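You operate a simulated robot arm through the tools that you are given. There is no shell and no other tool. Be economical: measure what you need, move in short steps, check, and stop when the job is done.

Carry out the task below with a simulated robot arm. There is one attempt and no reset: what you move stays moved.

TASK
Brush seal paste over the blanking plate's top and close the tin.
Fine: put the brush back in its ring. Set down upright: paste brush. A coat counts when it lies all over at full strength: go over it till it gets no stronger.

It is judged by the outcome, as a careful person would: the job done as asked, and still so three seconds after it is handed in. It fails if anything else is knocked over, pushed out of place, dropped, spilled or broken. Lids that push on must go on centred and level and be pressed home; caps that screw on are set level and turned clockwise until they are tight.

THE ROBOT
A 6-joint arm with a two-finger gripper, fixed in place. Base frame: the origin is at the foot of the arm, x ahead of it, y to its left, z up. Units: cm, degrees, N and s.
Its first joint turns from -166.0 to 166.0 degrees. Payload 2.54 kg.
The tool frame sits at the grasp point between the pads (the TCP): z along the fingers, y along the line on which they close. The tips reach 3 cm beyond it. The gripper opens to 11.6 cm. The gripper's body begins 9.5 cm behind the TCP.
Orientation is told as [roll, pitch, yaw] about the base's x, y, z axes, in that order, counted from this pose: with the fingers straight down and closing along the base's y, the tool's x points along the base's -x, its y along +y and its z along -z.

THE INTERFACE
- The arm moves only by the tool apply_moves. Its argument "commands" is a list that holds one entry, the list of rows, each a list of 7 numbers: the shift along the tool's x, y, z in cm, then the turn, a rotation vector about the tool's x, y, z in degrees, then the closure in counts, from 0 (fully open) to 255 (shut). In form: [[[tx, ty, tz, ax, ay, az, fingers], ...]]. A call has 1 to 10 rows; each row shifts and turns the commanded pose from where the row before left it, along the tool's axes as they then stand. Each row takes 0.2 s and may step no farther than 5 cm and 8.6 degrees from the row before; otherwise, or with a gripper value out of range, the whole call is refused. A pose out of reach is approached as far as the arm can. The call stops where the force on the tool passes 90 N (or 10 N more than at its start, if that is more) or the arm is blocked; 0.2 s more then pass. Each finger travels about 7.2 cm/s and halts on what it meets, pressing with about 35 N; the grip force reading is that of the motor and also rises with nothing between the fingers. The clock runs only during rows and for 0.2 s after the last one: add rows that do not move to give the fingers time. It gives the time, the measured TCP pose, the force on the tool (base axes), the opening and the grip force at its end, in the units of the frame above (readings bear some noise), with the torque about the TCP (base axes, N m) and any sound that the robot's microphone picked up.
- Cameras (640 x 400 px; columns grow to the right, rows downward): "scene" is fixed at [21.89, 49.97, 161.03]; the picture's right is [-0.28, -0.96, 0.00], its down [-0.88, 0.26, -0.40] and it looks along [0.38, -0.11, -0.92] (base axes); focal length 313 px, centre (320, 200). "wrist" rides on the gripper at [6.9, -1.5, -12.2] in the tool frame; the picture's right is [0.21, 0.98, 0.00], its down [-0.83, 0.18, -0.53] and it looks along [-0.52, 0.11, 0.85] (tool axes); focal length 251 px, centre (320, 200).
- get_image(camera): a new picture of that camera. No time passes.
- measure_at(camera, pixels): there is no depth. For up to 12 entries [column, row, z] of the newest picture of that camera ("zoom" is the newest enlarged one), the place [x, y] in the base frame at which the ray of that pixel passes the height z, good to about 0.2 cm. No time passes.
- enlarge(camera, box): a new picture of the part [left, top, right, bottom] of that camera's present view, enlarged. No time passes.
- finish_job(): hands the job in; it is judged then, once.

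Go step by step. Measure first, check grasps and placings, and put right what went wrong. The budget is 80 turns and 38 pictures, counting those below and the enlarged ones. Unless the task says otherwise, let go and move clear before handing in, and close with one line.

The tools are called after ">>>" by a JSON object that holds its "api" and its "payload". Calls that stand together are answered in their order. apply_moves: Moves the arm, as the interface text tells. Its arguments: {"type":"object","properties":{"commands":{"type":"array","items":{"type":"array","items":{"type":"array","items":{"type":"number"}}}}},"required":["commands"]} The other tools are called the same way: get_image (camera) takes a picture; measure_at (camera, pixels) gives the place at which the rays of pixels pass given heights; enlarge (camera, box) takes an enlarged picture of a part of a camera's view; finish_job () hands the job in.

At the start:

```text
time_s: 0.0
tcp_pos: [32.52, 33.16, 125.15]
ee_rot: [0.2, 0.0, 0.1]
force: [0.4, 0.1, -0.1]
wrist_torque: [-0.03, 0.0, 0.0]
opening: 11.57
gripper_force: 0.0
```

scene: 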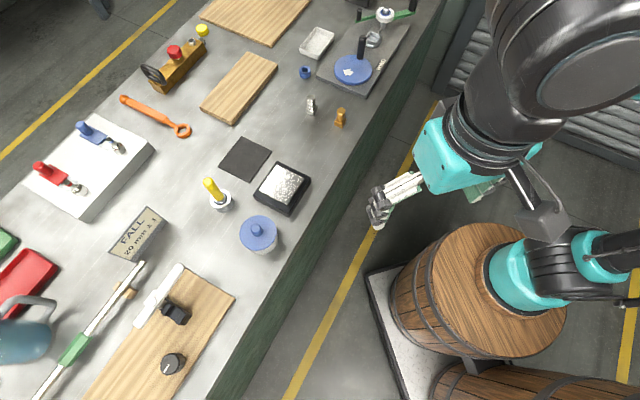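
wrist: 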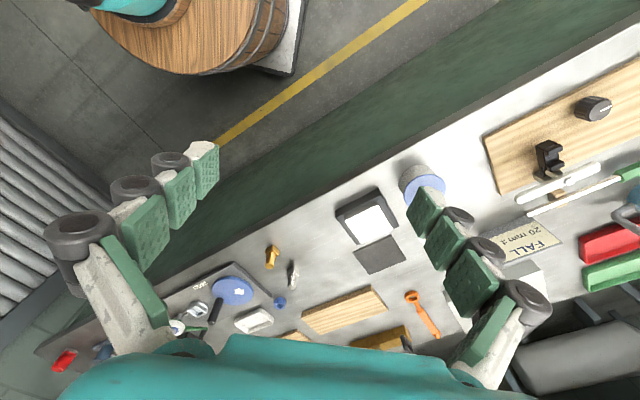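

The scene shows a yellow-handled brush near (215,195), a dark plate at (245,158), a tray at (282,187) and a blue-lidded thing at (258,233). I'll enlarge to tell them apart.

>>> {"api": "enlarge", "payload": {"camera": "scene", "box": [180, 120, 340, 270]}}

>>> {"api": "enlarge", "payload": {"camera": "scene", "box": [280, 0, 440, 130]}}

```text
2.67 times, centred on (260, 195) of scene
```

zoom: 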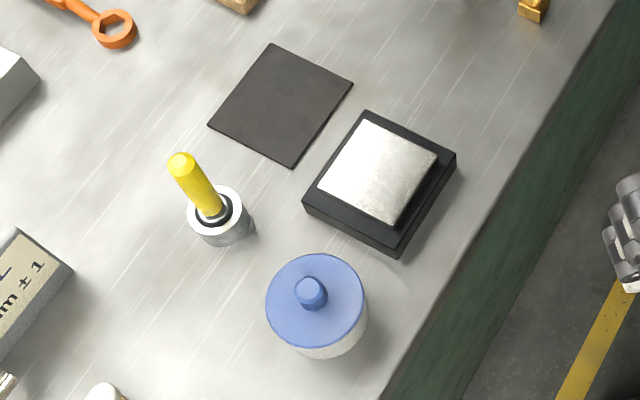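

```text
3.08 times, centred on (360, 65) of scene
```

zoom: 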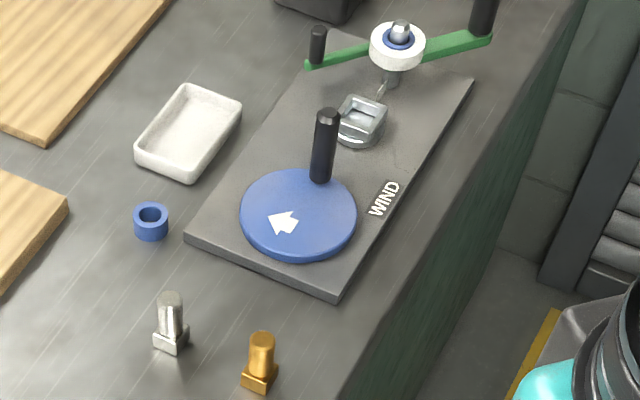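

The paste tin is blue-lidded with a knob, the plate is the silver square on a black block, and the dark mat is flat on the bench. I'll triangulate the bench height with the mat corners in both cameras.

>>> {"api": "measure_at", "payload": {"camera": "scene", "pixels": [[249.7, 182.2, 0], [249.7, 182.2, 90], [217.9, 166.4, 0], [217.9, 166.4, 90], [244.1, 136.5, 0], [244.1, 136.5, 90]]}}

>>> {"api": "measure_at", "payload": {"camera": "wrist", "pixels": [[390, 235, 0], [390, 235, 90], [406, 260, 0], [406, 260, 90], [370, 275, 0], [370, 275, 90]]}}

>>> {"api": "enlarge", "payload": {"camera": "wrist", "box": [320, 140, 480, 290]}}

```text
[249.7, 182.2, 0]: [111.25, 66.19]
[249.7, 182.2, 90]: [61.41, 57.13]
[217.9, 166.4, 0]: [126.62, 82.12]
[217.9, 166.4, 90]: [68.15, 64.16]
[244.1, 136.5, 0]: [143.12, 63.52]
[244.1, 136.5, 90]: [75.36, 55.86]
```

```text
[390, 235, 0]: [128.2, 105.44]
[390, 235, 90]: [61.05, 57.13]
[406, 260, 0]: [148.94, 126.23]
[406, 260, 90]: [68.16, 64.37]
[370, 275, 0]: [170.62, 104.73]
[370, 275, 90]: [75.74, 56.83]
```

```text
2.67 times, centred on (400, 215) of wrist
```

zoom: 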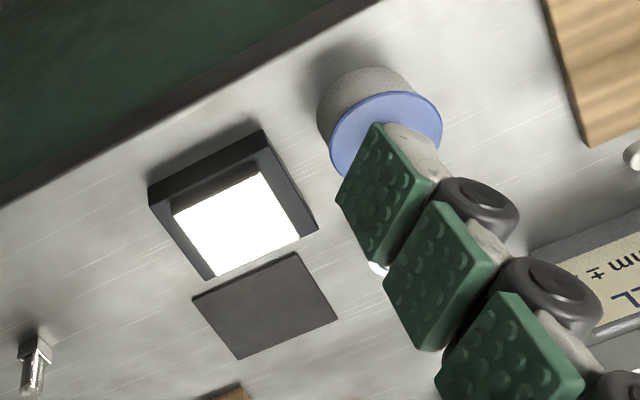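

The mat corners agree near z≈90–92, so the bench is about there. Now I'll measure the rough positions of the tin, brush and plate.

>>> {"api": "measure_at", "payload": {"camera": "scene", "pixels": [[258, 232.4, 97], [256.9, 227.9, 99], [208.2, 181, 105], [220.5, 200.5, 95], [222, 207, 91], [276.7, 165.3, 94], [304, 178.8, 94], [287.2, 205, 94], [259.1, 189.7, 94], [340, 118, 91], [134, 254, 95], [158, 275, 91]]}}

```text
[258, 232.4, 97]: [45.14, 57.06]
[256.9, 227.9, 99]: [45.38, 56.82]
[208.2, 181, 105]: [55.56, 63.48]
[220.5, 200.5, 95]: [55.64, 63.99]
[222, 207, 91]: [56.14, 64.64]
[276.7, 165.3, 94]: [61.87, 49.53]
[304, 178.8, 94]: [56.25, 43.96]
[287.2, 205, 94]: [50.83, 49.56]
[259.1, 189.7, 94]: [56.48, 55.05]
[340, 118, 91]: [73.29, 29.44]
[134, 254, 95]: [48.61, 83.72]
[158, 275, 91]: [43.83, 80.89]
```

Tin ≈(45,57), brush ≈(55.6,64), plate centre ≈(56.4,49.5). I'll hover for a closer view.

>>> {"api": "apply_moves", "payload": {"commands": [[[-1.5, 3.8, 1.4, 0, 0, 0, 0], [-1.5, 3.8, 1.4, 0, 0, 0, 0], [-1.5, 3.8, 1.4, 0, 0, 0, 0], [-1.5, 3.8, 1.4, 0, 0, 0, 0], [-1.5, 3.8, 1.4, 0, 0, 0, 0], [0, 0, 0, 0, 0, 0, 0]]]}}

>>> {"api": "get_image", "payload": {"camera": "wrist"}}

```text
time_s: 1.4
tcp_pos: [39.93, 52.15, 118.09]
ee_rot: [0.0, 0.0, 0.1]
force: [-0.9, 0.0, -0.6]
wrist_torque: [0.02, 0.02, 0.01]
opening: 11.59
gripper_force: 0.1
```

```text
32 pictures are left
```

wrist: 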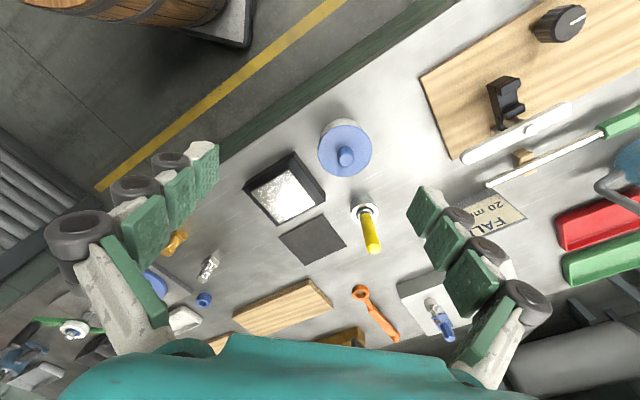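

>>> {"api": "enlarge", "payload": {"camera": "wrist", "box": [240, 110, 400, 270]}}

```text
2.50 times, centred on (320, 190) of wrist
```

zoom: 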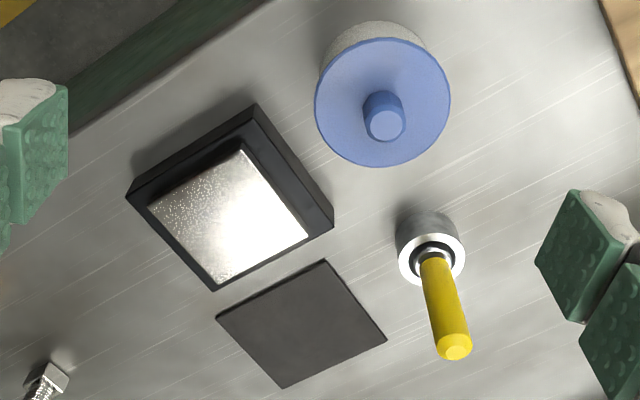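

Now triangulating: the same features in this view.

>>> {"api": "measure_at", "payload": {"camera": "zoom", "pixels": [[325, 261, 91], [386, 340, 91], [283, 388, 91], [241, 150, 94], [308, 238, 94], [217, 284, 94], [150, 208, 94], [382, 102, 97], [386, 124, 99], [456, 348, 105], [431, 257, 95], [217, 317, 91]]}}

>>> {"api": "measure_at", "payload": {"camera": "scene", "pixels": [[249.7, 182.2, 91], [217.9, 166.4, 91], [244.1, 136.5, 91], [272.2, 151.5, 91]]}}

```text
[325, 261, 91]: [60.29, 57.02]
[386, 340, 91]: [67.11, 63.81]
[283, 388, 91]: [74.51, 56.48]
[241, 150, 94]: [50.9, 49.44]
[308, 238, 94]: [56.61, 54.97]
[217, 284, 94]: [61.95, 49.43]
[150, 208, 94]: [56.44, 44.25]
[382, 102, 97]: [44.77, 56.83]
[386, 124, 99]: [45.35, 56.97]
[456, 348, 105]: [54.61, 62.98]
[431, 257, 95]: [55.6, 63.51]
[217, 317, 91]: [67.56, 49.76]
```

```text
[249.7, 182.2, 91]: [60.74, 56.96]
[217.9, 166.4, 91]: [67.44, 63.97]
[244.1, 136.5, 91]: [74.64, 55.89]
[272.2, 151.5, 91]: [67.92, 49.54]
```

Positions agree with a bench at z≈90.5 and plate top ≈94.5. I'll go above the tin for a close look at the knob height.

>>> {"api": "apply_moves", "payload": {"commands": [[[-2.6, 2.4, 2.5, 0, 0, 0, 0], [-2.6, 2.4, 2.5, 0, 0, 0, 0], [0, 0, 2.5, 0, 0, 0, 60], [0, 0, 2.5, 0, 0, 0, 100], [0, 0, 0, 0, 0, 0, 120], [0, 0, 0, 0, 0, 0, 120]]]}}

>>> {"api": "get_image", "payload": {"camera": "wrist"}}

```text
time_s: 2.8
tcp_pos: [45.39, 56.86, 108.21]
ee_rot: [0.2, 0.0, 0.2]
force: [-0.4, 0.8, -0.6]
wrist_torque: [-0.01, 0.03, 0.01]
opening: 6.15
gripper_force: 0.0
```

```text
30 pictures are left
```

wrist: 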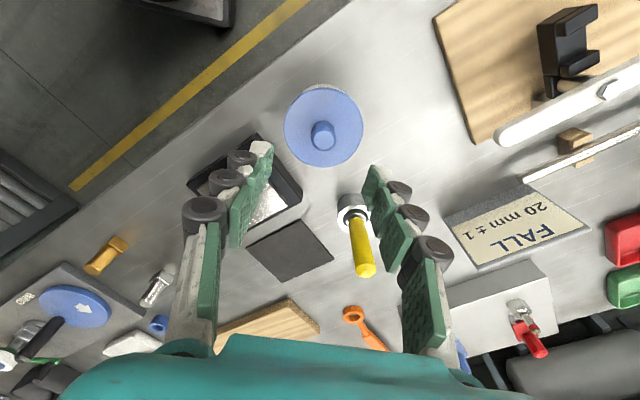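

>>> {"api": "measure_at", "payload": {"camera": "wrist", "pixels": [[324, 141, 97], [324, 141, 99], [323, 126, 97], [284, 126, 97], [362, 126, 97], [365, 269, 105], [365, 269, 102], [352, 214, 95], [352, 214, 93]]}}

>>> {"api": "measure_at", "payload": {"camera": "scene", "pixels": [[256.9, 227.9, 97], [256.9, 227.9, 99], [258, 232.4, 96], [208.2, 181, 102], [220.5, 200.5, 93]]}}

>>> {"api": "enlarge", "payload": {"camera": "wrist", "box": [250, 70, 410, 290]}}

```text
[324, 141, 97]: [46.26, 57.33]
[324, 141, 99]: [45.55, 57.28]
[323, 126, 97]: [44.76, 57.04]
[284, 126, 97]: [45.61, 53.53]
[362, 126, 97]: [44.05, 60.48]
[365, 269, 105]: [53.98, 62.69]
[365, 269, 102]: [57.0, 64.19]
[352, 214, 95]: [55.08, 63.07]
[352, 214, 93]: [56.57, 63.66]
```

```text
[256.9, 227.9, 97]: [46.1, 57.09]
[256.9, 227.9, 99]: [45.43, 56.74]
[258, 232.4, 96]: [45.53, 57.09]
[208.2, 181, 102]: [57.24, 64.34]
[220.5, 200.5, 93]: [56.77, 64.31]
```

```text
1.82 times, centred on (330, 180) of wrist
```

zoom: 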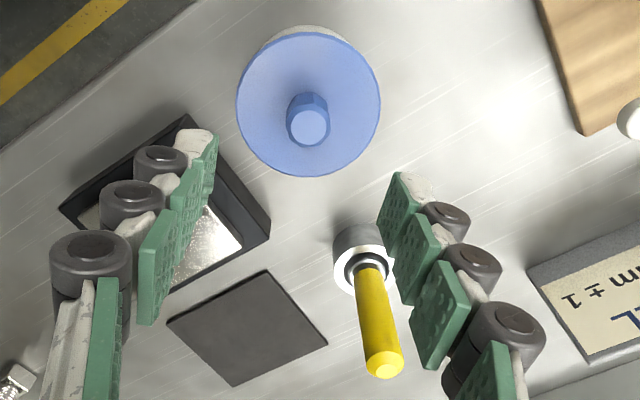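

Knob is at about (45.4,57.0), top ≈98.5–99, right below the TCP. Descending around it.

>>> {"api": "apply_moves", "payload": {"commands": [[[0, 0.1, 2.5, 0, 0, 0, 140], [0, 0, 2.5, 0, 0, 0, 150], [0, 0, 1.5, 0, 0, 0, 150], [0, 0, 0, 0, 0, 0, 150]]]}}

>>> {"api": "enlarge", "payload": {"camera": "wrist", "box": [220, 40, 420, 190]}}

```text
time_s: 3.8
tcp_pos: [45.14, 56.97, 101.81]
ee_rot: [0.0, 0.0, 0.1]
force: [-0.4, 0.3, -0.5]
wrist_torque: [-0.04, 0.02, 0.0]
opening: 4.78
gripper_force: 0.0
```

```text
2.67 times, centred on (320, 115) of wrist
```

zoom: 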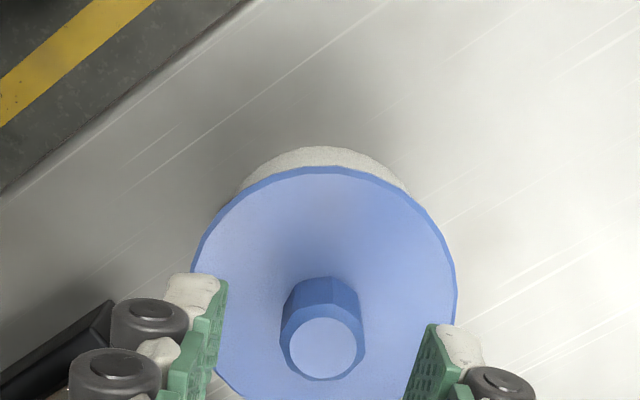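

>>> {"api": "measure_at", "payload": {"camera": "zoom", "pixels": [[323, 347, 98], [323, 347, 99], [323, 347, 100], [322, 300, 96], [322, 300, 97], [322, 168, 96], [322, 168, 97], [192, 290, 96], [457, 290, 96]]}}

```text
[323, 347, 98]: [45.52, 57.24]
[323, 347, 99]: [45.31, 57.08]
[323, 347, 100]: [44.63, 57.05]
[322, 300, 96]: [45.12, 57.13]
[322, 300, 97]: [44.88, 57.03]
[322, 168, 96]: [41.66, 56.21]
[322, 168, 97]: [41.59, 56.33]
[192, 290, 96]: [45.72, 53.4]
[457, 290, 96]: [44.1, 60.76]
```

Knob centred at (45.3,57.1), top ≈99. Lower in small steps, watching force.

>>> {"api": "apply_moves", "payload": {"commands": [[[0, 0.1, 0.6, 0, 0, 0, 150], [0, 0, 0.5, 0, 0, 0, 150], [0, 0, 0.3, 0, 0, 0, 150], [0, 0, 0, 0, 0, 0, 150]]]}}

>>> {"api": "enlarge", "payload": {"camera": "wrist", "box": [220, 40, 420, 190]}}

```text
time_s: 4.8
tcp_pos: [45.27, 57.19, 100.38]
ee_rot: [0.2, 0.1, 0.1]
force: [0.7, -0.1, -0.8]
wrist_torque: [-0.03, 0.01, -0.02]
opening: 4.75
gripper_force: 0.1
```

```text
2.67 times, centred on (320, 115) of wrist
```

zoom: 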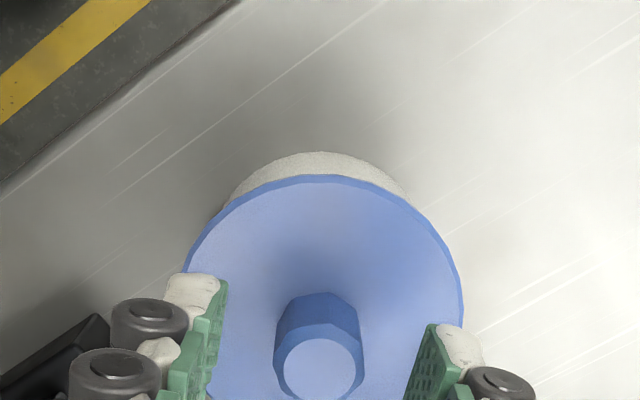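

No contact yet (force ≈0) with tips at 97.4. Close on the knob.

>>> {"api": "apply_moves", "payload": {"commands": [[[0, 0, 0, 0, 0, 0, 200], [0, 0, 0, 0, 0, 0, 255], [0, 0, 0, 0, 0, 0, 255], [0, 0, 0, 0, 0, 0, 255]]]}}

```text
time_s: 5.8
tcp_pos: [45.21, 57.09, 100.38]
ee_rot: [0.1, 0.0, 0.1]
force: [-0.4, 0.3, 0.3]
wrist_torque: [-0.02, 0.01, 0.01]
opening: 2.23
gripper_force: 35.2
```

Knob gripped (2.23 cm, 35 N). Lift in small steps and see the force.

>>> {"api": "apply_moves", "payload": {"commands": [[[0, 0, -0.3, 0, 0, 0, 255], [0, 0, -0.5, 0, 0, 0, 255], [0, 0, -1, 0, 0, 0, 255], [0, 0, -2, 0, 0, 0, 255], [0, 0, -2, 0, 0, 0, 255], [0, 0, 0, 0, 0, 0, 255]]]}}

>>> {"api": "get_image", "payload": {"camera": "scene"}}

>>> {"api": "get_image", "payload": {"camera": "wrist"}}

```text
time_s: 7.2
tcp_pos: [45.27, 57.31, 105.89]
ee_rot: [0.1, 0.1, 0.1]
force: [-0.3, -0.8, -0.1]
wrist_torque: [0.0, 0.0, -0.04]
opening: 2.24
gripper_force: 35.2
```

```text
26 pictures are left
```

scene: 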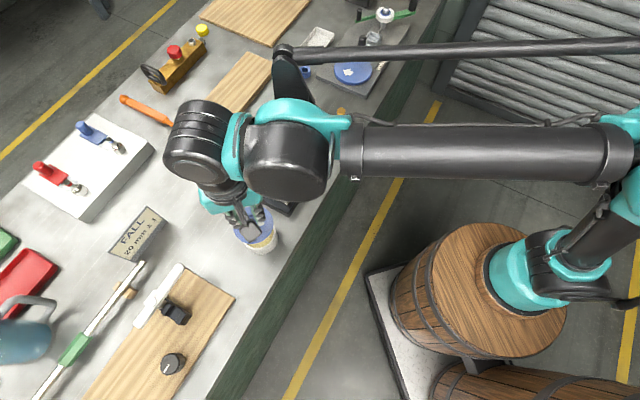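

```text
25 pictures are left
```

wrist: 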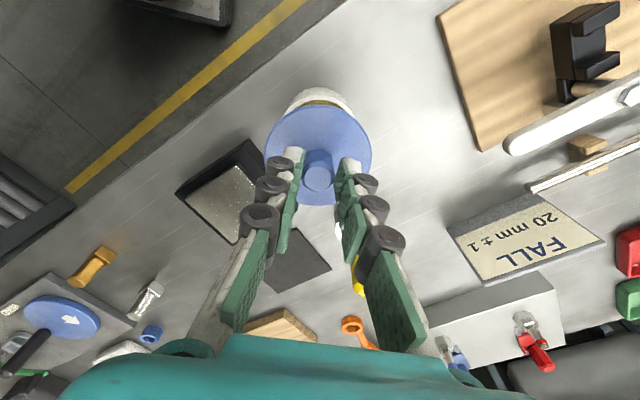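

The lid is off cleanly and the tin stayed. Carry it to the mat centre (≈(67.5,56.7)), swinging slightly away from the brush.

>>> {"api": "apply_moves", "payload": {"commands": [[[-3.7, -0.7, -0.5, 0, 0, 0, 255], [-3.7, -0.6, 0, 0, 0, 0, 255], [-3.7, 0, 0, 0, 0, 0, 255], [-3.7, 0, 0, 0, 0, 0, 255], [-3.7, 0.4, 0, 0, 0, 0, 255], [-3.7, 0.4, 0, 0, 0, 0, 255], [0, 0, 3, 0, 0, 0, 255], [0, 0, 3, 0, 0, 0, 255], [0, 0, 0, 0, 0, 0, 255]]]}}

>>> {"api": "get_image", "payload": {"camera": "wrist"}}

```text
time_s: 9.2
tcp_pos: [67.55, 57.11, 100.7]
ee_rot: [0.1, 0.0, 0.1]
force: [-0.5, 1.2, -0.6]
wrist_torque: [0.03, 0.02, 0.01]
opening: 2.23
gripper_force: 34.7
```

```text
24 pictures are left
```

wrist: 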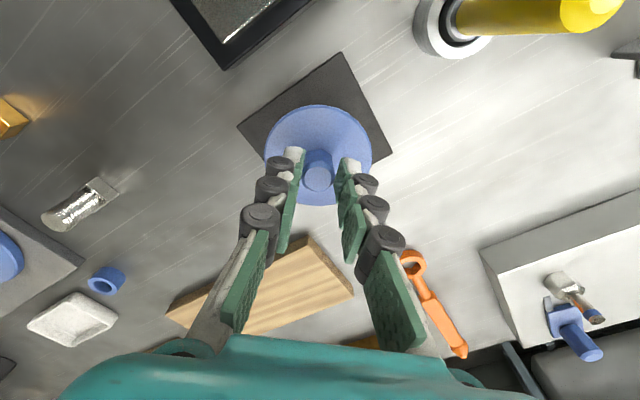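

Lid hovers over the mat. Lower in small steps until contact.

>>> {"api": "apply_moves", "payload": {"commands": [[[0, -0.2, 1.5, 0, 0, 0, 255], [0, 0, 1.5, 0, 0, 0, 255], [0, 0, 0.8, 0, 0, 0, 255], [0, 0, 0.4, 0, 0, 0, 255], [0, 0, 0.3, 0, 0, 0, 255], [0, 0, 0, 0, 0, 0, 255]]]}}

```text
time_s: 10.6
tcp_pos: [67.36, 56.65, 96.08]
ee_rot: [0.1, 0.0, 0.0]
force: [2.6, 6.3, 33.7]
wrist_torque: [0.2, -0.33, 0.04]
opening: 2.2
gripper_force: 35.4
```

Contact on the mat (34 N at TCP 96.1). Ease off slightly and release.

>>> {"api": "apply_moves", "payload": {"commands": [[[0, 0, -0.15, 0, 0, 0, 255], [0, 0, 0, 0, 0, 0, 230], [0, 0, 0, 0, 0, 0, 200], [0, 0, 0, 0, 0, 0, 160], [0, 0, 0, 0, 0, 0, 150], [0, 0, -3, 0, 0, 0, 150], [0, 0, -4, 0, 0, 0, 150], [0, 0, -4, 0, 0, 0, 150], [0, 0, 0, 0, 0, 0, 150]]]}}

>>> {"api": "get_image", "payload": {"camera": "wrist"}}

```text
time_s: 12.6
tcp_pos: [67.66, 56.49, 107.33]
ee_rot: [0.1, 0.0, 0.1]
force: [-0.2, 1.7, -0.6]
wrist_torque: [-0.03, -0.01, -0.06]
opening: 4.79
gripper_force: 0.0
```

```text
23 pictures are left
```

wrist: 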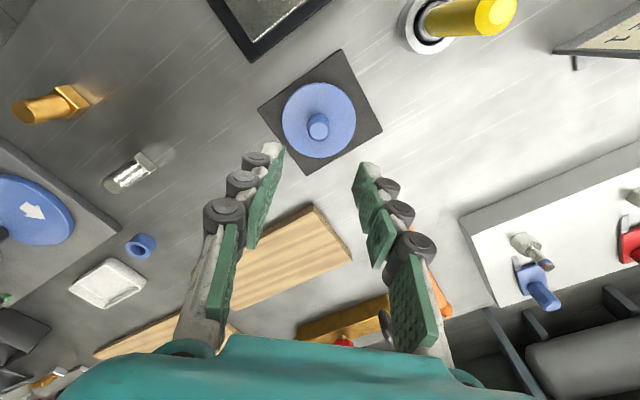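

Lid is on the mat, level. Now locate the brush precisely from this view.

>>> {"api": "measure_at", "payload": {"camera": "wrist", "pixels": [[496, 14, 101], [496, 14, 102], [496, 14, 103], [496, 14, 104], [430, 23, 93], [430, 23, 94], [430, 23, 95], [319, 125, 95]]}}

>>> {"api": "enlarge", "payload": {"camera": "wrist", "box": [360, 0, 560, 120]}}

```text
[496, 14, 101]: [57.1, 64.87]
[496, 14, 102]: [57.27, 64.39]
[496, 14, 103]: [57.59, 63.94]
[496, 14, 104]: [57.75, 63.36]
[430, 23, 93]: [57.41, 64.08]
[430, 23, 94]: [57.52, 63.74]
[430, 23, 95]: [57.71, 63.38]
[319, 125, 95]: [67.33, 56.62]
```

```text
3.20 times, centred on (460, 60) of wrist
```

zoom: 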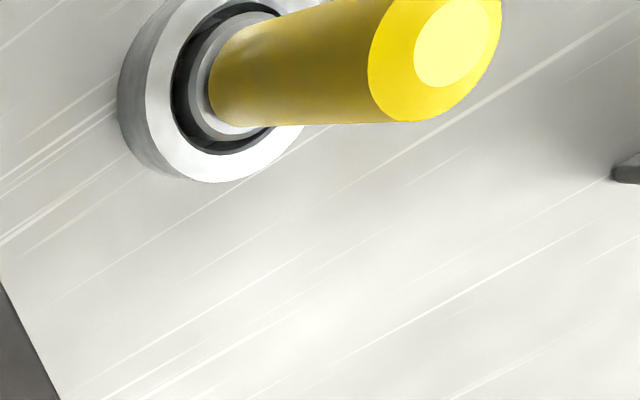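

Brush axis ≈(57.2,64.2), top ≈101.8. Move above it with fingers open and check.

>>> {"api": "apply_moves", "payload": {"commands": [[[3.5, 2.6, 0, 0, 0, 0, 150], [3.5, 2.6, 0, 0, 0, 0, 150], [3.4, 2.5, 0, 0, 0, 0, 150], [0, 0, 1, 0, 0, 0, 150], [0, 0, 0, 0, 0, 0, 150]]]}}

>>> {"api": "get_image", "payload": {"camera": "wrist"}}

```text
time_s: 13.8
tcp_pos: [57.0, 64.34, 106.39]
ee_rot: [0.1, 0.0, 0.1]
force: [-0.5, -0.5, -0.2]
wrist_torque: [-0.03, 0.01, 0.0]
opening: 4.77
gripper_force: 0.0
```

```text
21 pictures are left
```

wrist: 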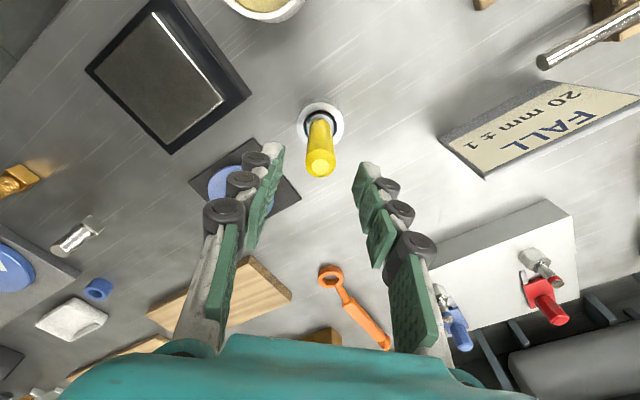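

>>> {"api": "measure_at", "payload": {"camera": "wrist", "pixels": [[320, 168, 101], [320, 168, 102], [320, 168, 103], [322, 121, 93], [322, 121, 94], [260, 2, 96]]}}

```text
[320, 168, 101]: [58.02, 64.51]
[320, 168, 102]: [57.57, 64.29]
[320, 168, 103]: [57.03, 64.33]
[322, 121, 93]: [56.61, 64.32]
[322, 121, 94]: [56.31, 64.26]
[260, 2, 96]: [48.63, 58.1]
```

Brush is between the fingers at ≈(57.1,64.3). Descend and close.

>>> {"api": "apply_moves", "payload": {"commands": [[[0, 0, 2, 0, 0, 0, 150], [0, 0, 2, 0, 0, 0, 150], [0, 0, 1.2, 0, 0, 0, 150], [0, 0, 0, 0, 0, 0, 180], [0, 0, 0, 0, 0, 0, 255], [0, 0, 0, 0, 0, 0, 255], [0, 0, 0, 0, 0, 0, 255]]]}}

>>> {"api": "enlarge", "payload": {"camera": "wrist", "box": [220, 60, 420, 210]}}

```text
time_s: 15.4
tcp_pos: [57.12, 64.08, 101.15]
ee_rot: [0.1, 0.0, 0.1]
force: [-0.5, -0.1, -0.1]
wrist_torque: [-0.01, 0.01, -0.01]
opening: 2.05
gripper_force: 34.9
```

```text
2.67 times, centred on (320, 135) of wrist
```

zoom: 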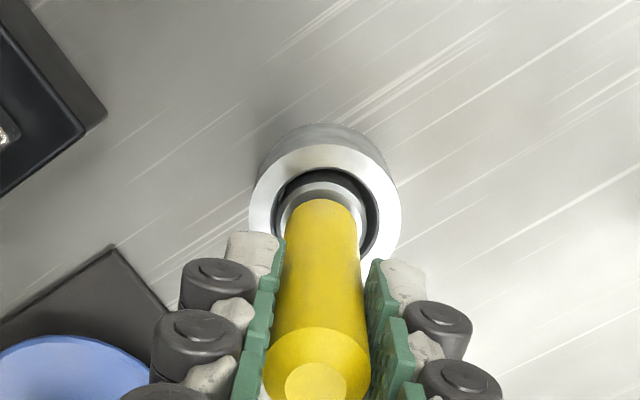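

Handle gripped (2.05 cm) at TCP (57.1,64.1,101.15). Lift straight up.

>>> {"api": "apply_moves", "payload": {"commands": [[[0, 0, -0.5, 0, 0, 0, 255], [0, 0, -2, 0, 0, 0, 255], [0, 0, -3, 0, 0, 0, 255], [0, 0, -4, 0, 0, 0, 255], [0, 0, -2, 0, 0, 0, 255], [0, 0, 0, 0, 0, 0, 255]]]}}

>>> {"api": "get_image", "payload": {"camera": "wrist"}}

```text
time_s: 16.8
tcp_pos: [57.14, 64.01, 112.47]
ee_rot: [0.1, -0.1, 0.1]
force: [0.3, -0.4, -0.6]
wrist_torque: [-0.03, 0.01, 0.01]
opening: 2.01
gripper_force: 35.0
```

```text
19 pictures are left
```

wrist: 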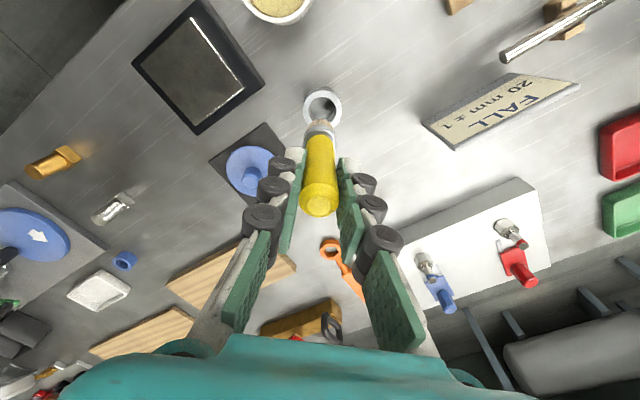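

Brush is out and vertical. Measure the ring now for the return, and move over the tin at (45.2,57.1).

>>> {"api": "measure_at", "payload": {"camera": "wrist", "pixels": [[322, 106, 93], [322, 106, 94], [320, 200, 112], [320, 200, 113]]}}

>>> {"api": "apply_moves", "payload": {"commands": [[[4, -2.3, 0, 0, 0, 0, 255], [4, -2.3, 0, 0, 0, 0, 255], [3.9, -2.3, 0, 0, 0, 0, 255], [0, 0, 2, 0, 0, 0, 255], [0, 0, 0, 0, 0, 0, 255]]]}}

>>> {"api": "get_image", "payload": {"camera": "wrist"}}

```text
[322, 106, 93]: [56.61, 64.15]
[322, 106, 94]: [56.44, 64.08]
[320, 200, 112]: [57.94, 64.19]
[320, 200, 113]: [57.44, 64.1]
```

```text
time_s: 18.0
tcp_pos: [45.26, 56.99, 110.66]
ee_rot: [0.0, 0.0, 0.1]
force: [0.0, -1.0, -0.7]
wrist_torque: [-0.02, -0.01, -0.02]
opening: 2.04
gripper_force: 35.2
```

```text
18 pictures are left
```

wrist: 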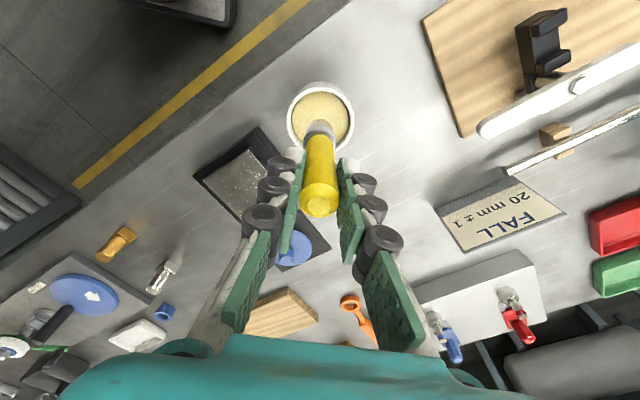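

>>> {"api": "measure_at", "payload": {"camera": "wrist", "pixels": [[320.5, 117, 96], [288, 117, 96], [354, 117, 96], [320.5, 83, 96]]}}

>>> {"api": "enlarge", "payload": {"camera": "wrist", "box": [260, 70, 380, 160]}}

```text
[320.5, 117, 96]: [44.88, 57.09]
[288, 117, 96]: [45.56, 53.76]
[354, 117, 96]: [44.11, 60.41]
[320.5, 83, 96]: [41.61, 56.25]
```

```text
4.44 times, centred on (320, 115) of wrist
```

zoom: 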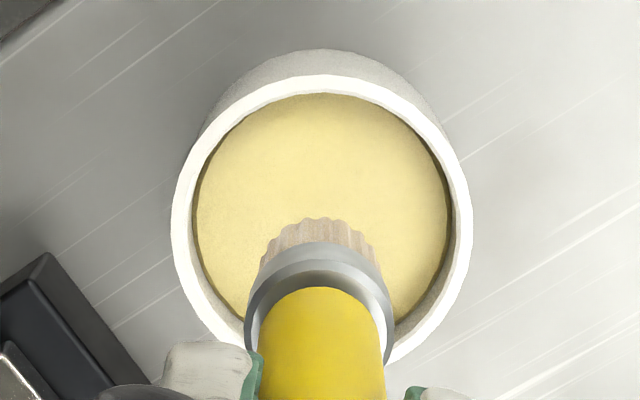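

Paste fills nearly to the rim; brush is centred over it. Lower gently.

>>> {"api": "apply_moves", "payload": {"commands": [[[0.1, 0, 2, 0, 0, 0, 255], [0, 0, 2, 0, 0, 0, 255], [0, 0, 1.5, 0, 0, 0, 255], [0, 0, 0.5, 0, 0, 0, 255], [0, 0, 0, 0, 0, 0, 255]]]}}

>>> {"api": "enlarge", "payload": {"camera": "wrist", "box": [260, 70, 380, 160]}}

```text
time_s: 19.2
tcp_pos: [45.16, 57.32, 104.56]
ee_rot: [0.1, 0.0, 0.1]
force: [-0.1, 0.1, -0.2]
wrist_torque: [-0.01, 0.01, 0.02]
opening: 2.03
gripper_force: 34.9
```

```text
4.44 times, centred on (320, 115) of wrist
```

zoom: 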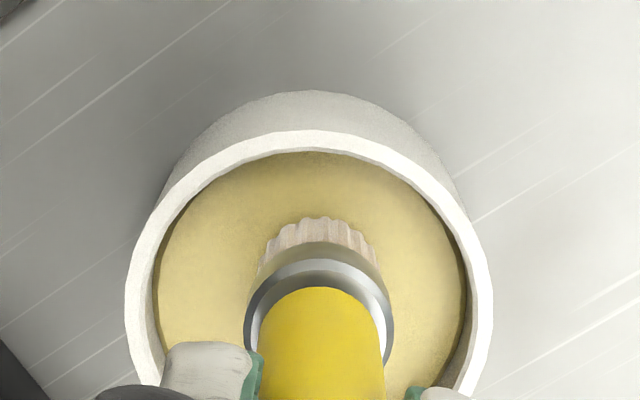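

Bristles still fully visible, so not yet in the paste. Lower 1.5 more in steps.

>>> {"api": "apply_moves", "payload": {"commands": [[[0, 0, 0.5, 0, 0, 0, 255], [0, 0, 0.5, 0, 0, 0, 255], [0, 0, 0.5, 0, 0, 0, 255], [0, 0, 0, 0, 0, 0, 255]]]}}

>>> {"api": "enlarge", "payload": {"camera": "wrist", "box": [260, 70, 380, 160]}}

```text
time_s: 20.2
tcp_pos: [45.06, 57.28, 103.08]
ee_rot: [0.1, 0.0, 0.1]
force: [-1.3, -4.3, 33.9]
wrist_torque: [-0.25, 0.09, -0.03]
opening: 2.07
gripper_force: 35.4
```

```text
4.44 times, centred on (320, 115) of wrist
```

zoom: 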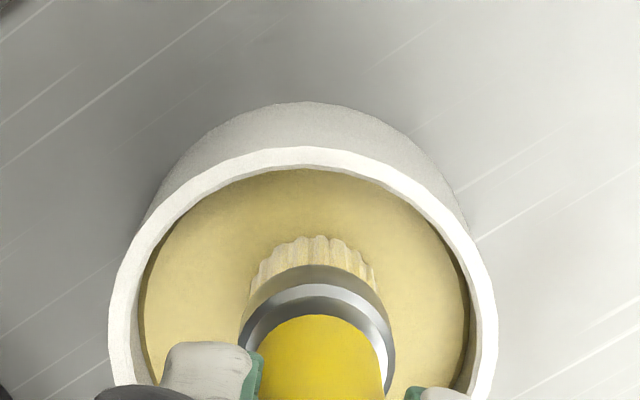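

Bristles touched the paste (34 N, now paste-coloured). Lift and carry to the plate's near corner, then feel down.

>>> {"api": "apply_moves", "payload": {"commands": [[[0, 0, -0.5, 0, 0, 0, 255], [0, 0, -2, 0, 0, 0, 255], [0, 0, -2.5, 0, 0, 0, 255], [-2.3, -2.6, 0, 0, 0, 0, 255], [-2.3, -2.6, 0, 0, 0, 0, 255], [-2.3, -2.5, 0, 0, 0, 0, 255], [0, 0, 1.5, 0, 0, 0, 255], [0, 0, 1, 0, 0, 0, 255], [0, 0, 0, 0, 0, 0, 255]]]}}

>>> {"api": "get_image", "payload": {"camera": "wrist"}}

```text
time_s: 22.2
tcp_pos: [51.88, 49.73, 105.52]
ee_rot: [0.1, 0.0, 0.1]
force: [0.0, -0.9, -0.8]
wrist_torque: [0.01, 0.0, 0.01]
opening: 2.04
gripper_force: 35.0
```

```text
14 pictures are left
```

wrist: 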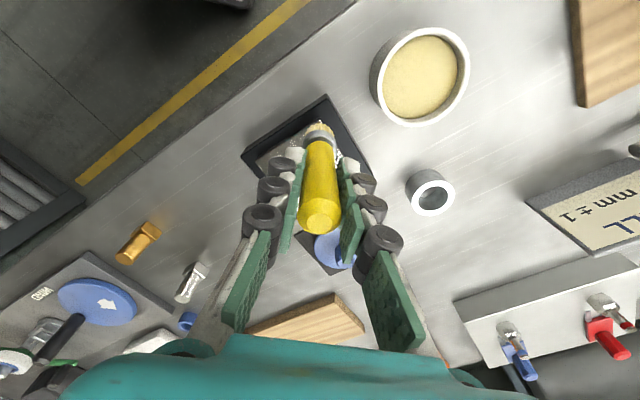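

Handle slid up ~0.7 cm in the grip during the dip; still vertical. Feel down for the plate.

>>> {"api": "apply_moves", "payload": {"commands": [[[0, 0, 0.6, 0, 0, 0, 255], [0, 0, 0.4, 0, 0, 0, 255], [0, 0, 0, 0, 0, 0, 255]]]}}

```text
time_s: 23.0
tcp_pos: [51.88, 49.8, 104.47]
ee_rot: [0.1, 0.0, 0.1]
force: [0.0, -0.8, -1.0]
wrist_torque: [0.0, -0.04, -0.01]
opening: 2.05
gripper_force: 34.7
```

>>> {"api": "apply_moves", "payload": {"commands": [[[0, 0, 0.3, 0, 0, 0, 255], [0, 0, 0.2, 0, 0, 0, 255], [0, 0, 0, 0, 0, 0, 255]]]}}

>>> {"api": "enlarge", "payload": {"camera": "wrist", "box": [240, 80, 400, 200]}}

```text
time_s: 23.8
tcp_pos: [52.06, 49.73, 103.96]
ee_rot: [0.1, 0.0, 0.1]
force: [0.0, -0.4, -1.3]
wrist_torque: [0.02, 0.01, -0.01]
opening: 2.04
gripper_force: 34.9
```

```text
3.33 times, centred on (320, 140) of wrist
```

zoom: 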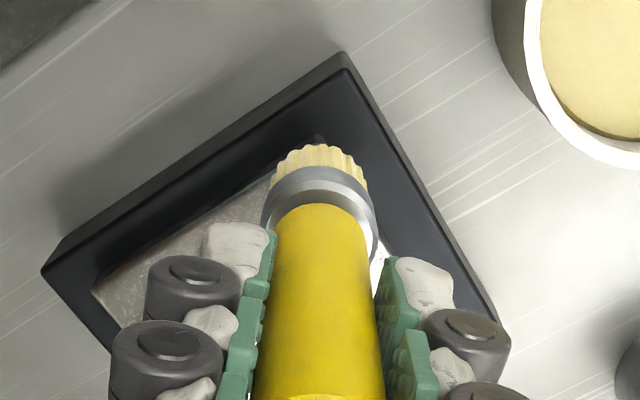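

>>> {"api": "apply_moves", "payload": {"commands": [[[0, 0, 0.2, 0, 0, 0, 255], [0, 0, 0.2, 0, 0, 0, 255], [0, 0, 0, 0, 0, 0, 255]]]}}

```text
time_s: 24.6
tcp_pos: [52.05, 49.68, 103.67]
ee_rot: [0.1, -0.1, 0.0]
force: [2.6, 2.5, 22.8]
wrist_torque: [0.17, -0.25, -0.01]
opening: 2.06
gripper_force: 35.6
```

Contact with the plate at TCP ≈103.7 (23 N). Ease 0.1 and begin zigzag strokes along the plate sides.

>>> {"api": "apply_moves", "payload": {"commands": [[[0, 0, -0.05, 0, 0, 0, 255], [-1.51, 1.51, 0, 0, 0, 0, 255], [-1.51, 1.51, 0, 0, 0, 0, 255], [-1.51, 1.51, 0, 0, 0, 0, 255], [-0.757, -0.757, 0, 0, 0, 0, 255], [1.51, -1.51, 0, 0, 0, 0, 255], [1.51, -1.51, 0, 0, 0, 0, 255], [1.51, -1.51, 0, 0, 0, 0, 255], [-0.757, -0.757, 0, 0, 0, 0, 255]]]}}

>>> {"api": "enlarge", "payload": {"camera": "wrist", "box": [240, 80, 400, 200]}}

```text
time_s: 26.6
tcp_pos: [53.58, 48.24, 103.6]
ee_rot: [0.0, 0.1, 0.1]
force: [-6.6, 3.4, 22.1]
wrist_torque: [0.21, 0.54, -0.03]
opening: 2.07
gripper_force: 34.9
```

```text
3.33 times, centred on (320, 140) of wrist
```

zoom: 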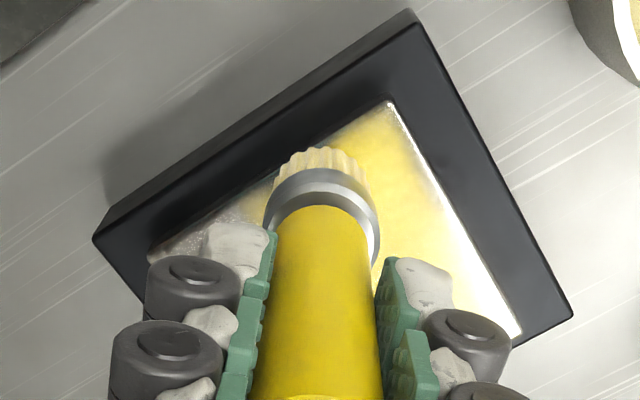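

Paste goes on; a thin strip at the edge is bare, to redo with wider strokes. Continue.

>>> {"api": "apply_moves", "payload": {"commands": [[[-1.51, 1.51, 0, 0, 0, 0, 255], [-1.51, 1.51, 0, 0, 0, 0, 255], [-1.51, 1.51, 0, 0, 0, 0, 255], [-0.757, -0.757, 0, 0, 0, 0, 255], [1.51, -1.51, 0, 0, 0, 0, 255], [1.51, -1.51, 0, 0, 0, 0, 255], [1.51, -1.51, 0, 0, 0, 0, 255], [-0.757, -0.757, 0, 0, 0, 0, 255]]]}}

>>> {"api": "apply_moves", "payload": {"commands": [[[-1.51, 1.51, 0, 0, 0, 0, 255], [-1.51, 1.51, 0, 0, 0, 0, 255], [-1.51, 1.51, 0, 0, 0, 0, 255], [-0.757, -0.757, 0, 0, 0, 0, 255], [1.51, -1.51, 0, 0, 0, 0, 255], [1.51, -1.51, 0, 0, 0, 0, 255], [1.51, -1.51, 0, 0, 0, 0, 255], [-0.757, -0.757, 0, 0, 0, 0, 255]]]}}

>>> {"api": "apply_moves", "payload": {"commands": [[[-1.51, 1.51, 0, 0, 0, 0, 255], [-1.51, 1.51, 0, 0, 0, 0, 255], [-1.51, 1.51, 0, 0, 0, 0, 255], [0, 0, -2, 0, 0, 0, 255], [3.6, 0, -3, 0, 0, 0, 255], [3.6, 0, -3, 0, 0, 0, 255], [3.6, 0, 0, 0, 0, 0, 255], [0, 0, 0, 0, 0, 0, 255]]]}}

>>> {"api": "get_image", "payload": {"camera": "wrist"}}

```text
time_s: 28.4
tcp_pos: [55.11, 46.7, 103.67]
ee_rot: [0.1, 0.0, 0.1]
force: [0.8, -0.5, -0.8]
wrist_torque: [-0.02, 0.02, -0.02]
opening: 2.03
gripper_force: 35.0
```

```text
time_s: 30.2
tcp_pos: [56.75, 44.99, 103.7]
ee_rot: [0.1, 0.0, 0.1]
force: [0.3, -0.2, -0.2]
wrist_torque: [0.01, 0.02, -0.01]
opening: 2.03
gripper_force: 35.0
```

```text
time_s: 32.0
tcp_pos: [50.22, 49.76, 111.38]
ee_rot: [0.0, 0.0, 0.0]
force: [1.5, -0.1, -0.1]
wrist_torque: [0.01, 0.01, -0.01]
opening: 2.03
gripper_force: 34.8
```

```text
11 pictures are left
```

wrist: 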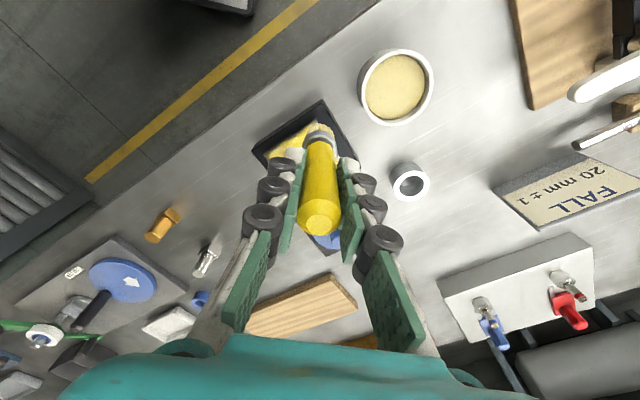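

Mid strokes had no contact force, so coverage may be weak; re-dip, then go over again pressing slightly lower. Moving to the tin.

>>> {"api": "apply_moves", "payload": {"commands": [[[2.55, 3.7, 0, 0, 0, 0, 255], [2.55, 3.7, 0, 0, 0, 0, 255], [0, 0, 3, 0, 0, 0, 255], [0, 0, 3, 0, 0, 0, 255], [0, 0, 1.7, 0, 0, 0, 255], [0, 0, 0.5, 0, 0, 0, 255], [0, 0, 0, 0, 0, 0, 255]]]}}

>>> {"api": "apply_moves", "payload": {"commands": [[[0, 0, 0.2, 0, 0, 0, 255], [0, 0, 0, 0, 0, 0, 255]]]}}

```text
time_s: 33.6
tcp_pos: [45.27, 57.13, 103.45]
ee_rot: [0.1, 0.1, 0.1]
force: [-0.7, -0.3, 0.7]
wrist_torque: [-0.02, 0.01, 0.0]
opening: 2.05
gripper_force: 34.8
```

```text
time_s: 34.2
tcp_pos: [45.09, 57.14, 103.14]
ee_rot: [0.1, 0.1, 0.1]
force: [0.1, 0.0, -0.5]
wrist_torque: [0.0, 0.01, 0.04]
opening: 2.03
gripper_force: 35.2
```

>>> {"api": "apply_moves", "payload": {"commands": [[[0, 0, 0.2, 0, 0, 0, 255], [0, 0, 0.15, 0, 0, 0, 255], [0, 0, 0, 0, 0, 0, 255]]]}}

```text
time_s: 35.0
tcp_pos: [45.14, 56.98, 102.94]
ee_rot: [0.2, 0.0, 0.1]
force: [4.8, 4.1, 23.1]
wrist_torque: [0.29, -0.46, 0.01]
opening: 2.03
gripper_force: 35.2
```

Re-dipped (23 N contact). Lift and swing to a spot where the plate is visible to inspect the coat.

>>> {"api": "apply_moves", "payload": {"commands": [[[0, 0, -3, 0, 0, 0, 255], [0, 0, -4, 0, 0, 0, 255], [-4, 2.5, 0, 0, 0, 0, 255], [-4, 2.5, 0, 0, 0, 0, 255], [0, 0, 0, 0, 0, 0, 255]]]}}

>>> {"api": "enlarge", "payload": {"camera": "wrist", "box": [130, 20, 330, 170]}}

```text
time_s: 36.2
tcp_pos: [53.5, 61.89, 110.07]
ee_rot: [0.1, 0.0, 0.1]
force: [0.5, -0.5, -1.4]
wrist_torque: [0.0, -0.04, -0.01]
opening: 2.05
gripper_force: 35.1
```

```text
2.67 times, centred on (230, 95) of wrist
```

zoom: 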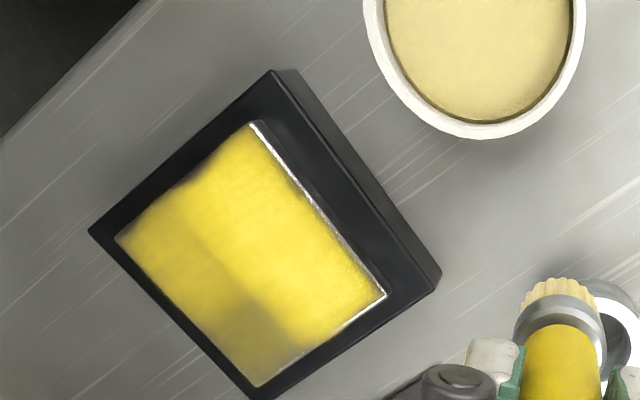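

Coverage is good, with thin bare strips at the tin-side and the far edge. Measure corners exactly.

>>> {"api": "measure_at", "payload": {"camera": "zoom", "pixels": [[253, 122, 94], [388, 296, 94], [258, 388, 94], [115, 236, 94]]}}

```text
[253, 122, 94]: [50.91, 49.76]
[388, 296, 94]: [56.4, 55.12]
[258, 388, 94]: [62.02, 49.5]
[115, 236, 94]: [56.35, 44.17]
```

Plate centre (56.4,49.65), half-side 3.85. Second coat with strokes widened toward those two edges.

>>> {"api": "apply_moves", "payload": {"commands": [[[0.8, -4, 0, 0, 0, 0, 255], [0.7, -4, 0, 0, 0, 0, 255], [0.7, -4, 0, 0, 0, 0, 255], [0, 0, 3, 0, 0, 0, 255], [0, 0, 3, 0, 0, 0, 255], [0, 0, 0.5, 0, 0, 0, 255], [0, 0, 0, 0, 0, 0, 255]]]}}

```text
time_s: 37.8
tcp_pos: [51.17, 50.03, 103.7]
ee_rot: [0.1, 0.0, 0.1]
force: [0.1, 1.1, -0.2]
wrist_torque: [0.02, 0.0, -0.01]
opening: 2.02
gripper_force: 35.4
```

>>> {"api": "apply_moves", "payload": {"commands": [[[0, 0, 0.15, 0, 0, 0, 255], [-1.697, 1.697, 0, 0, 0, 0, 255], [-1.697, 1.697, 0, 0, 0, 0, 255], [0, 0, 0, 0, 0, 0, 255]]]}}

```text
time_s: 38.8
tcp_pos: [54.58, 53.54, 103.57]
ee_rot: [0.1, 0.0, 0.1]
force: [-4.6, -3.4, 22.4]
wrist_torque: [-0.27, 0.28, -0.03]
opening: 2.01
gripper_force: 35.3
```

Good contact. Continue the zigzag.

>>> {"api": "apply_moves", "payload": {"commands": [[[-1.697, 1.697, 0, 0, 0, 0, 255], [-0.849, -0.849, 0, 0, 0, 0, 255], [1.697, -1.697, 0, 0, 0, 0, 255], [1.697, -1.697, 0, 0, 0, 0, 255], [1.697, -1.697, 0, 0, 0, 0, 255], [-0.849, -0.849, 0, 0, 0, 0, 255], [-1.697, 1.697, 0, 0, 0, 0, 255], [-1.697, 1.697, 0, 0, 0, 0, 255], [-1.697, 1.697, 0, 0, 0, 0, 255], [-0.849, -0.849, 0, 0, 0, 0, 255]]]}}

>>> {"api": "apply_moves", "payload": {"commands": [[[1.697, -1.697, 0.05, 0, 0, 0, 255], [1.697, -1.697, 0, 0, 0, 0, 255], [1.697, -1.697, 0, 0, 0, 0, 255], [-0.849, -0.849, 0, 0, 0, 0, 255], [-1.697, 1.697, 0, 0, 0, 0, 255], [-1.697, 1.697, 0, 0, 0, 0, 255], [-1.697, 1.697, 0, 0, 0, 0, 255], [-0.849, -0.849, 0, 0, 0, 0, 255]]]}}

>>> {"api": "apply_moves", "payload": {"commands": [[[1.697, -1.697, 0.05, 0, 0, 0, 255], [1.697, -1.697, 0, 0, 0, 0, 255], [1.697, -1.697, 0, 0, 0, 0, 255], [-0.849, -0.849, 0, 0, 0, 0, 255], [-1.697, 1.697, 0, 0, 0, 0, 255], [-1.697, 1.697, 0, 0, 0, 0, 255], [-1.697, 1.697, 0, 0, 0, 0, 255], [0, 0, 0, 0, 0, 0, 255]]]}}

```text
time_s: 41.0
tcp_pos: [58.67, 52.55, 103.28]
ee_rot: [0.2, 0.0, 0.0]
force: [0.2, -0.4, -0.8]
wrist_torque: [0.04, -0.02, 0.0]
opening: 2.04
gripper_force: 34.8
```

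```text
time_s: 42.8
tcp_pos: [60.42, 50.92, 103.3]
ee_rot: [0.0, 0.1, 0.1]
force: [0.3, -0.1, -0.5]
wrist_torque: [0.02, -0.01, -0.03]
opening: 2.05
gripper_force: 34.1
```

```text
time_s: 44.6
tcp_pos: [61.33, 49.88, 103.39]
ee_rot: [0.1, 0.0, 0.1]
force: [-0.1, -0.1, -0.3]
wrist_torque: [-0.01, -0.02, -0.05]
opening: 2.06
gripper_force: 35.3
```

Now cross strokes back over it, slightly lower, starting from this corner.

>>> {"api": "apply_moves", "payload": {"commands": [[[0, 0, 0.1, 0, 0, 0, 255], [1.697, 1.697, 0, 0, 0, 0, 255], [1.697, 1.697, 0, 0, 0, 0, 255], [1.697, 1.697, 0, 0, 0, 0, 255], [0.849, -0.849, 0, 0, 0, 0, 255], [-1.697, -1.697, 0.05, 0, 0, 0, 255], [-1.697, -1.697, 0, 0, 0, 0, 255], [-1.697, -1.697, 0, 0, 0, 0, 255], [0.849, -0.849, 0, 0, 0, 0, 255]]]}}

>>> {"api": "apply_moves", "payload": {"commands": [[[1.697, 1.697, 0.05, 0, 0, 0, 255], [1.697, 1.697, 0, 0, 0, 0, 255], [1.697, 1.697, 0, 0, 0, 0, 255], [0.849, -0.849, 0, 0, 0, 0, 255], [-1.697, -1.697, 0, 0, 0, 0, 255], [-1.697, -1.697, 0, 0, 0, 0, 255], [-1.697, -1.697, 0, 0, 0, 0, 255], [0.849, -0.849, 0, 0, 0, 0, 255]]]}}

>>> {"api": "apply_moves", "payload": {"commands": [[[1.697, 1.697, 0.05, 0, 0, 0, 255], [1.697, 1.697, 0, 0, 0, 0, 255], [1.697, 1.697, 0, 0, 0, 0, 255], [0.849, -0.849, 0, 0, 0, 0, 255], [-1.697, -1.697, 0, 0, 0, 0, 255], [-1.697, -1.697, 0, 0, 0, 0, 255], [-1.697, -1.697, 0, 0, 0, 0, 255], [0.849, -0.849, 0, 0, 0, 0, 255], [1.697, 1.697, 0, 0, 0, 0, 255], [1.697, 1.697, 0, 0, 0, 0, 255]]]}}

>>> {"api": "apply_moves", "payload": {"commands": [[[1.697, 1.697, 0, 0, 0, 0, 255], [0, 0, -3, 0, 0, 0, 255], [0, 0, -3.5, 0, 0, 0, 255], [0, 0, 0, 0, 0, 0, 255]]]}}

```text
time_s: 46.6
tcp_pos: [59.33, 48.2, 103.12]
ee_rot: [0.1, -0.1, 0.1]
force: [1.1, 1.5, 5.6]
wrist_torque: [0.1, -0.02, 0.0]
opening: 2.06
gripper_force: 34.8
```

```text
time_s: 48.4
tcp_pos: [57.67, 46.46, 102.93]
ee_rot: [0.0, 0.1, 0.1]
force: [3.7, 0.9, 11.7]
wrist_torque: [0.01, -0.31, 0.02]
opening: 2.03
gripper_force: 35.5
```

```text
time_s: 50.6
tcp_pos: [52.74, 48.2, 102.78]
ee_rot: [0.1, 0.0, 0.1]
force: [-0.1, 0.4, -0.4]
wrist_torque: [0.01, 0.01, 0.0]
opening: 2.04
gripper_force: 35.0
```

```text
time_s: 51.6
tcp_pos: [50.84, 50.25, 109.21]
ee_rot: [0.0, 0.0, 0.0]
force: [0.3, 0.0, -0.4]
wrist_torque: [0.01, -0.01, -0.01]
opening: 2.03
gripper_force: 34.5
```

Swing to the viewing spot and inspect the coat.

>>> {"api": "apply_moves", "payload": {"commands": [[[-0.9, 3.9, -0.9, 0, 0, 0, 255], [-0.9, 3.9, 0, 0, 0, 0, 255], [-0.9, 3.9, 0, 0, 0, 0, 255], [0, 0, 0, 0, 0, 0, 255]]]}}

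>>> {"api": "enlarge", "payload": {"camera": "wrist", "box": [130, 20, 330, 170]}}

```text
time_s: 52.6
tcp_pos: [53.66, 61.93, 110.08]
ee_rot: [0.1, 0.0, 0.1]
force: [0.5, 0.3, -0.2]
wrist_torque: [-0.01, -0.03, 0.02]
opening: 2.05
gripper_force: 35.2
```

```text
2.67 times, centred on (230, 95) of wrist
```

zoom: 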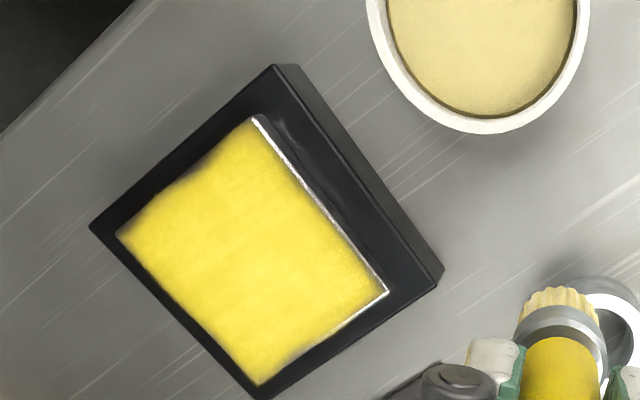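

The bright strips are only the plate's side walls; the top is fully covered, with slightly weaker a−/b+ edges. Re-dip for a third full coat.

>>> {"api": "apply_moves", "payload": {"commands": [[[4.3, -2.4, 0, 0, 0, 0, 255], [4.25, -2.45, 0, 0, 0, 0, 255], [0, 0, 3, 0, 0, 0, 255], [0, 0, 3, 0, 0, 0, 255], [0, 0, 1.3, 0, 0, 0, 255], [0, 0, 0.3, 0, 0, 0, 255], [0, 0, 0.2, 0, 0, 0, 255], [0, 0, 0, 0, 0, 0, 255]]]}}

```text
time_s: 54.4
tcp_pos: [45.28, 56.76, 102.33]
ee_rot: [0.1, -0.1, 0.1]
force: [0.1, -0.4, -0.9]
wrist_torque: [-0.02, 0.02, 0.01]
opening: 2.06
gripper_force: 35.6
```

>>> {"api": "apply_moves", "payload": {"commands": [[[0, 0.1, 0.15, 0, 0, 0, 255], [0, 0, 0.15, 0, 0, 0, 255], [0, 0, 0, 0, 0, 0, 255]]]}}

```text
time_s: 55.2
tcp_pos: [45.3, 56.89, 102.3]
ee_rot: [0.1, 0.1, 0.1]
force: [0.5, -0.1, -0.5]
wrist_torque: [0.01, 0.0, 0.04]
opening: 2.07
gripper_force: 35.4
```

>>> {"api": "apply_moves", "payload": {"commands": [[[0, 0, 0.2, 0, 0, 0, 255], [0, 0, 0, 0, 0, 0, 255]]]}}

```text
time_s: 55.8
tcp_pos: [45.29, 56.83, 102.24]
ee_rot: [0.1, -0.1, 0.1]
force: [2.2, 0.9, 31.5]
wrist_torque: [0.1, -0.31, 0.03]
opening: 2.02
gripper_force: 34.9
```

Loaded. Back to the plate for the third coat, wider on all sides (±3.7).

>>> {"api": "apply_moves", "payload": {"commands": [[[0, 0, -2, 0, 0, 0, 255], [0, 0, -3, 0, 0, 0, 255], [-2.95, -3.6, 0, 0, 0, 0, 255], [-2.95, -3.6, 0, 0, 0, 0, 255], [0, 0, 3, 0, 0, 0, 255], [0, 0, 1.45, 0, 0, 0, 255], [-1.5, 1.5, 0, 0, 0, 0, 255], [0, 0, 0, 0, 0, 0, 255]]]}}

```text
time_s: 57.6
tcp_pos: [52.57, 51.27, 102.9]
ee_rot: [0.0, 0.1, 0.1]
force: [0.4, -0.6, -1.0]
wrist_torque: [0.0, 0.01, -0.02]
opening: 2.06
gripper_force: 34.7
```

>>> {"api": "apply_moves", "payload": {"commands": [[[1.5, -1.5, 0.1, 0, 0, 0, 255], [0, 0, 0.1, 0, 0, 0, 255], [-1.5, 1.5, 0, 0, 0, 0, 255], [0, 0, 0, 0, 0, 0, 255]]]}}

```text
time_s: 58.6
tcp_pos: [52.48, 51.29, 102.64]
ee_rot: [0.1, 0.0, 0.1]
force: [-7.5, -7.1, 30.6]
wrist_torque: [-0.52, 0.39, -0.06]
opening: 2.06
gripper_force: 34.6
```

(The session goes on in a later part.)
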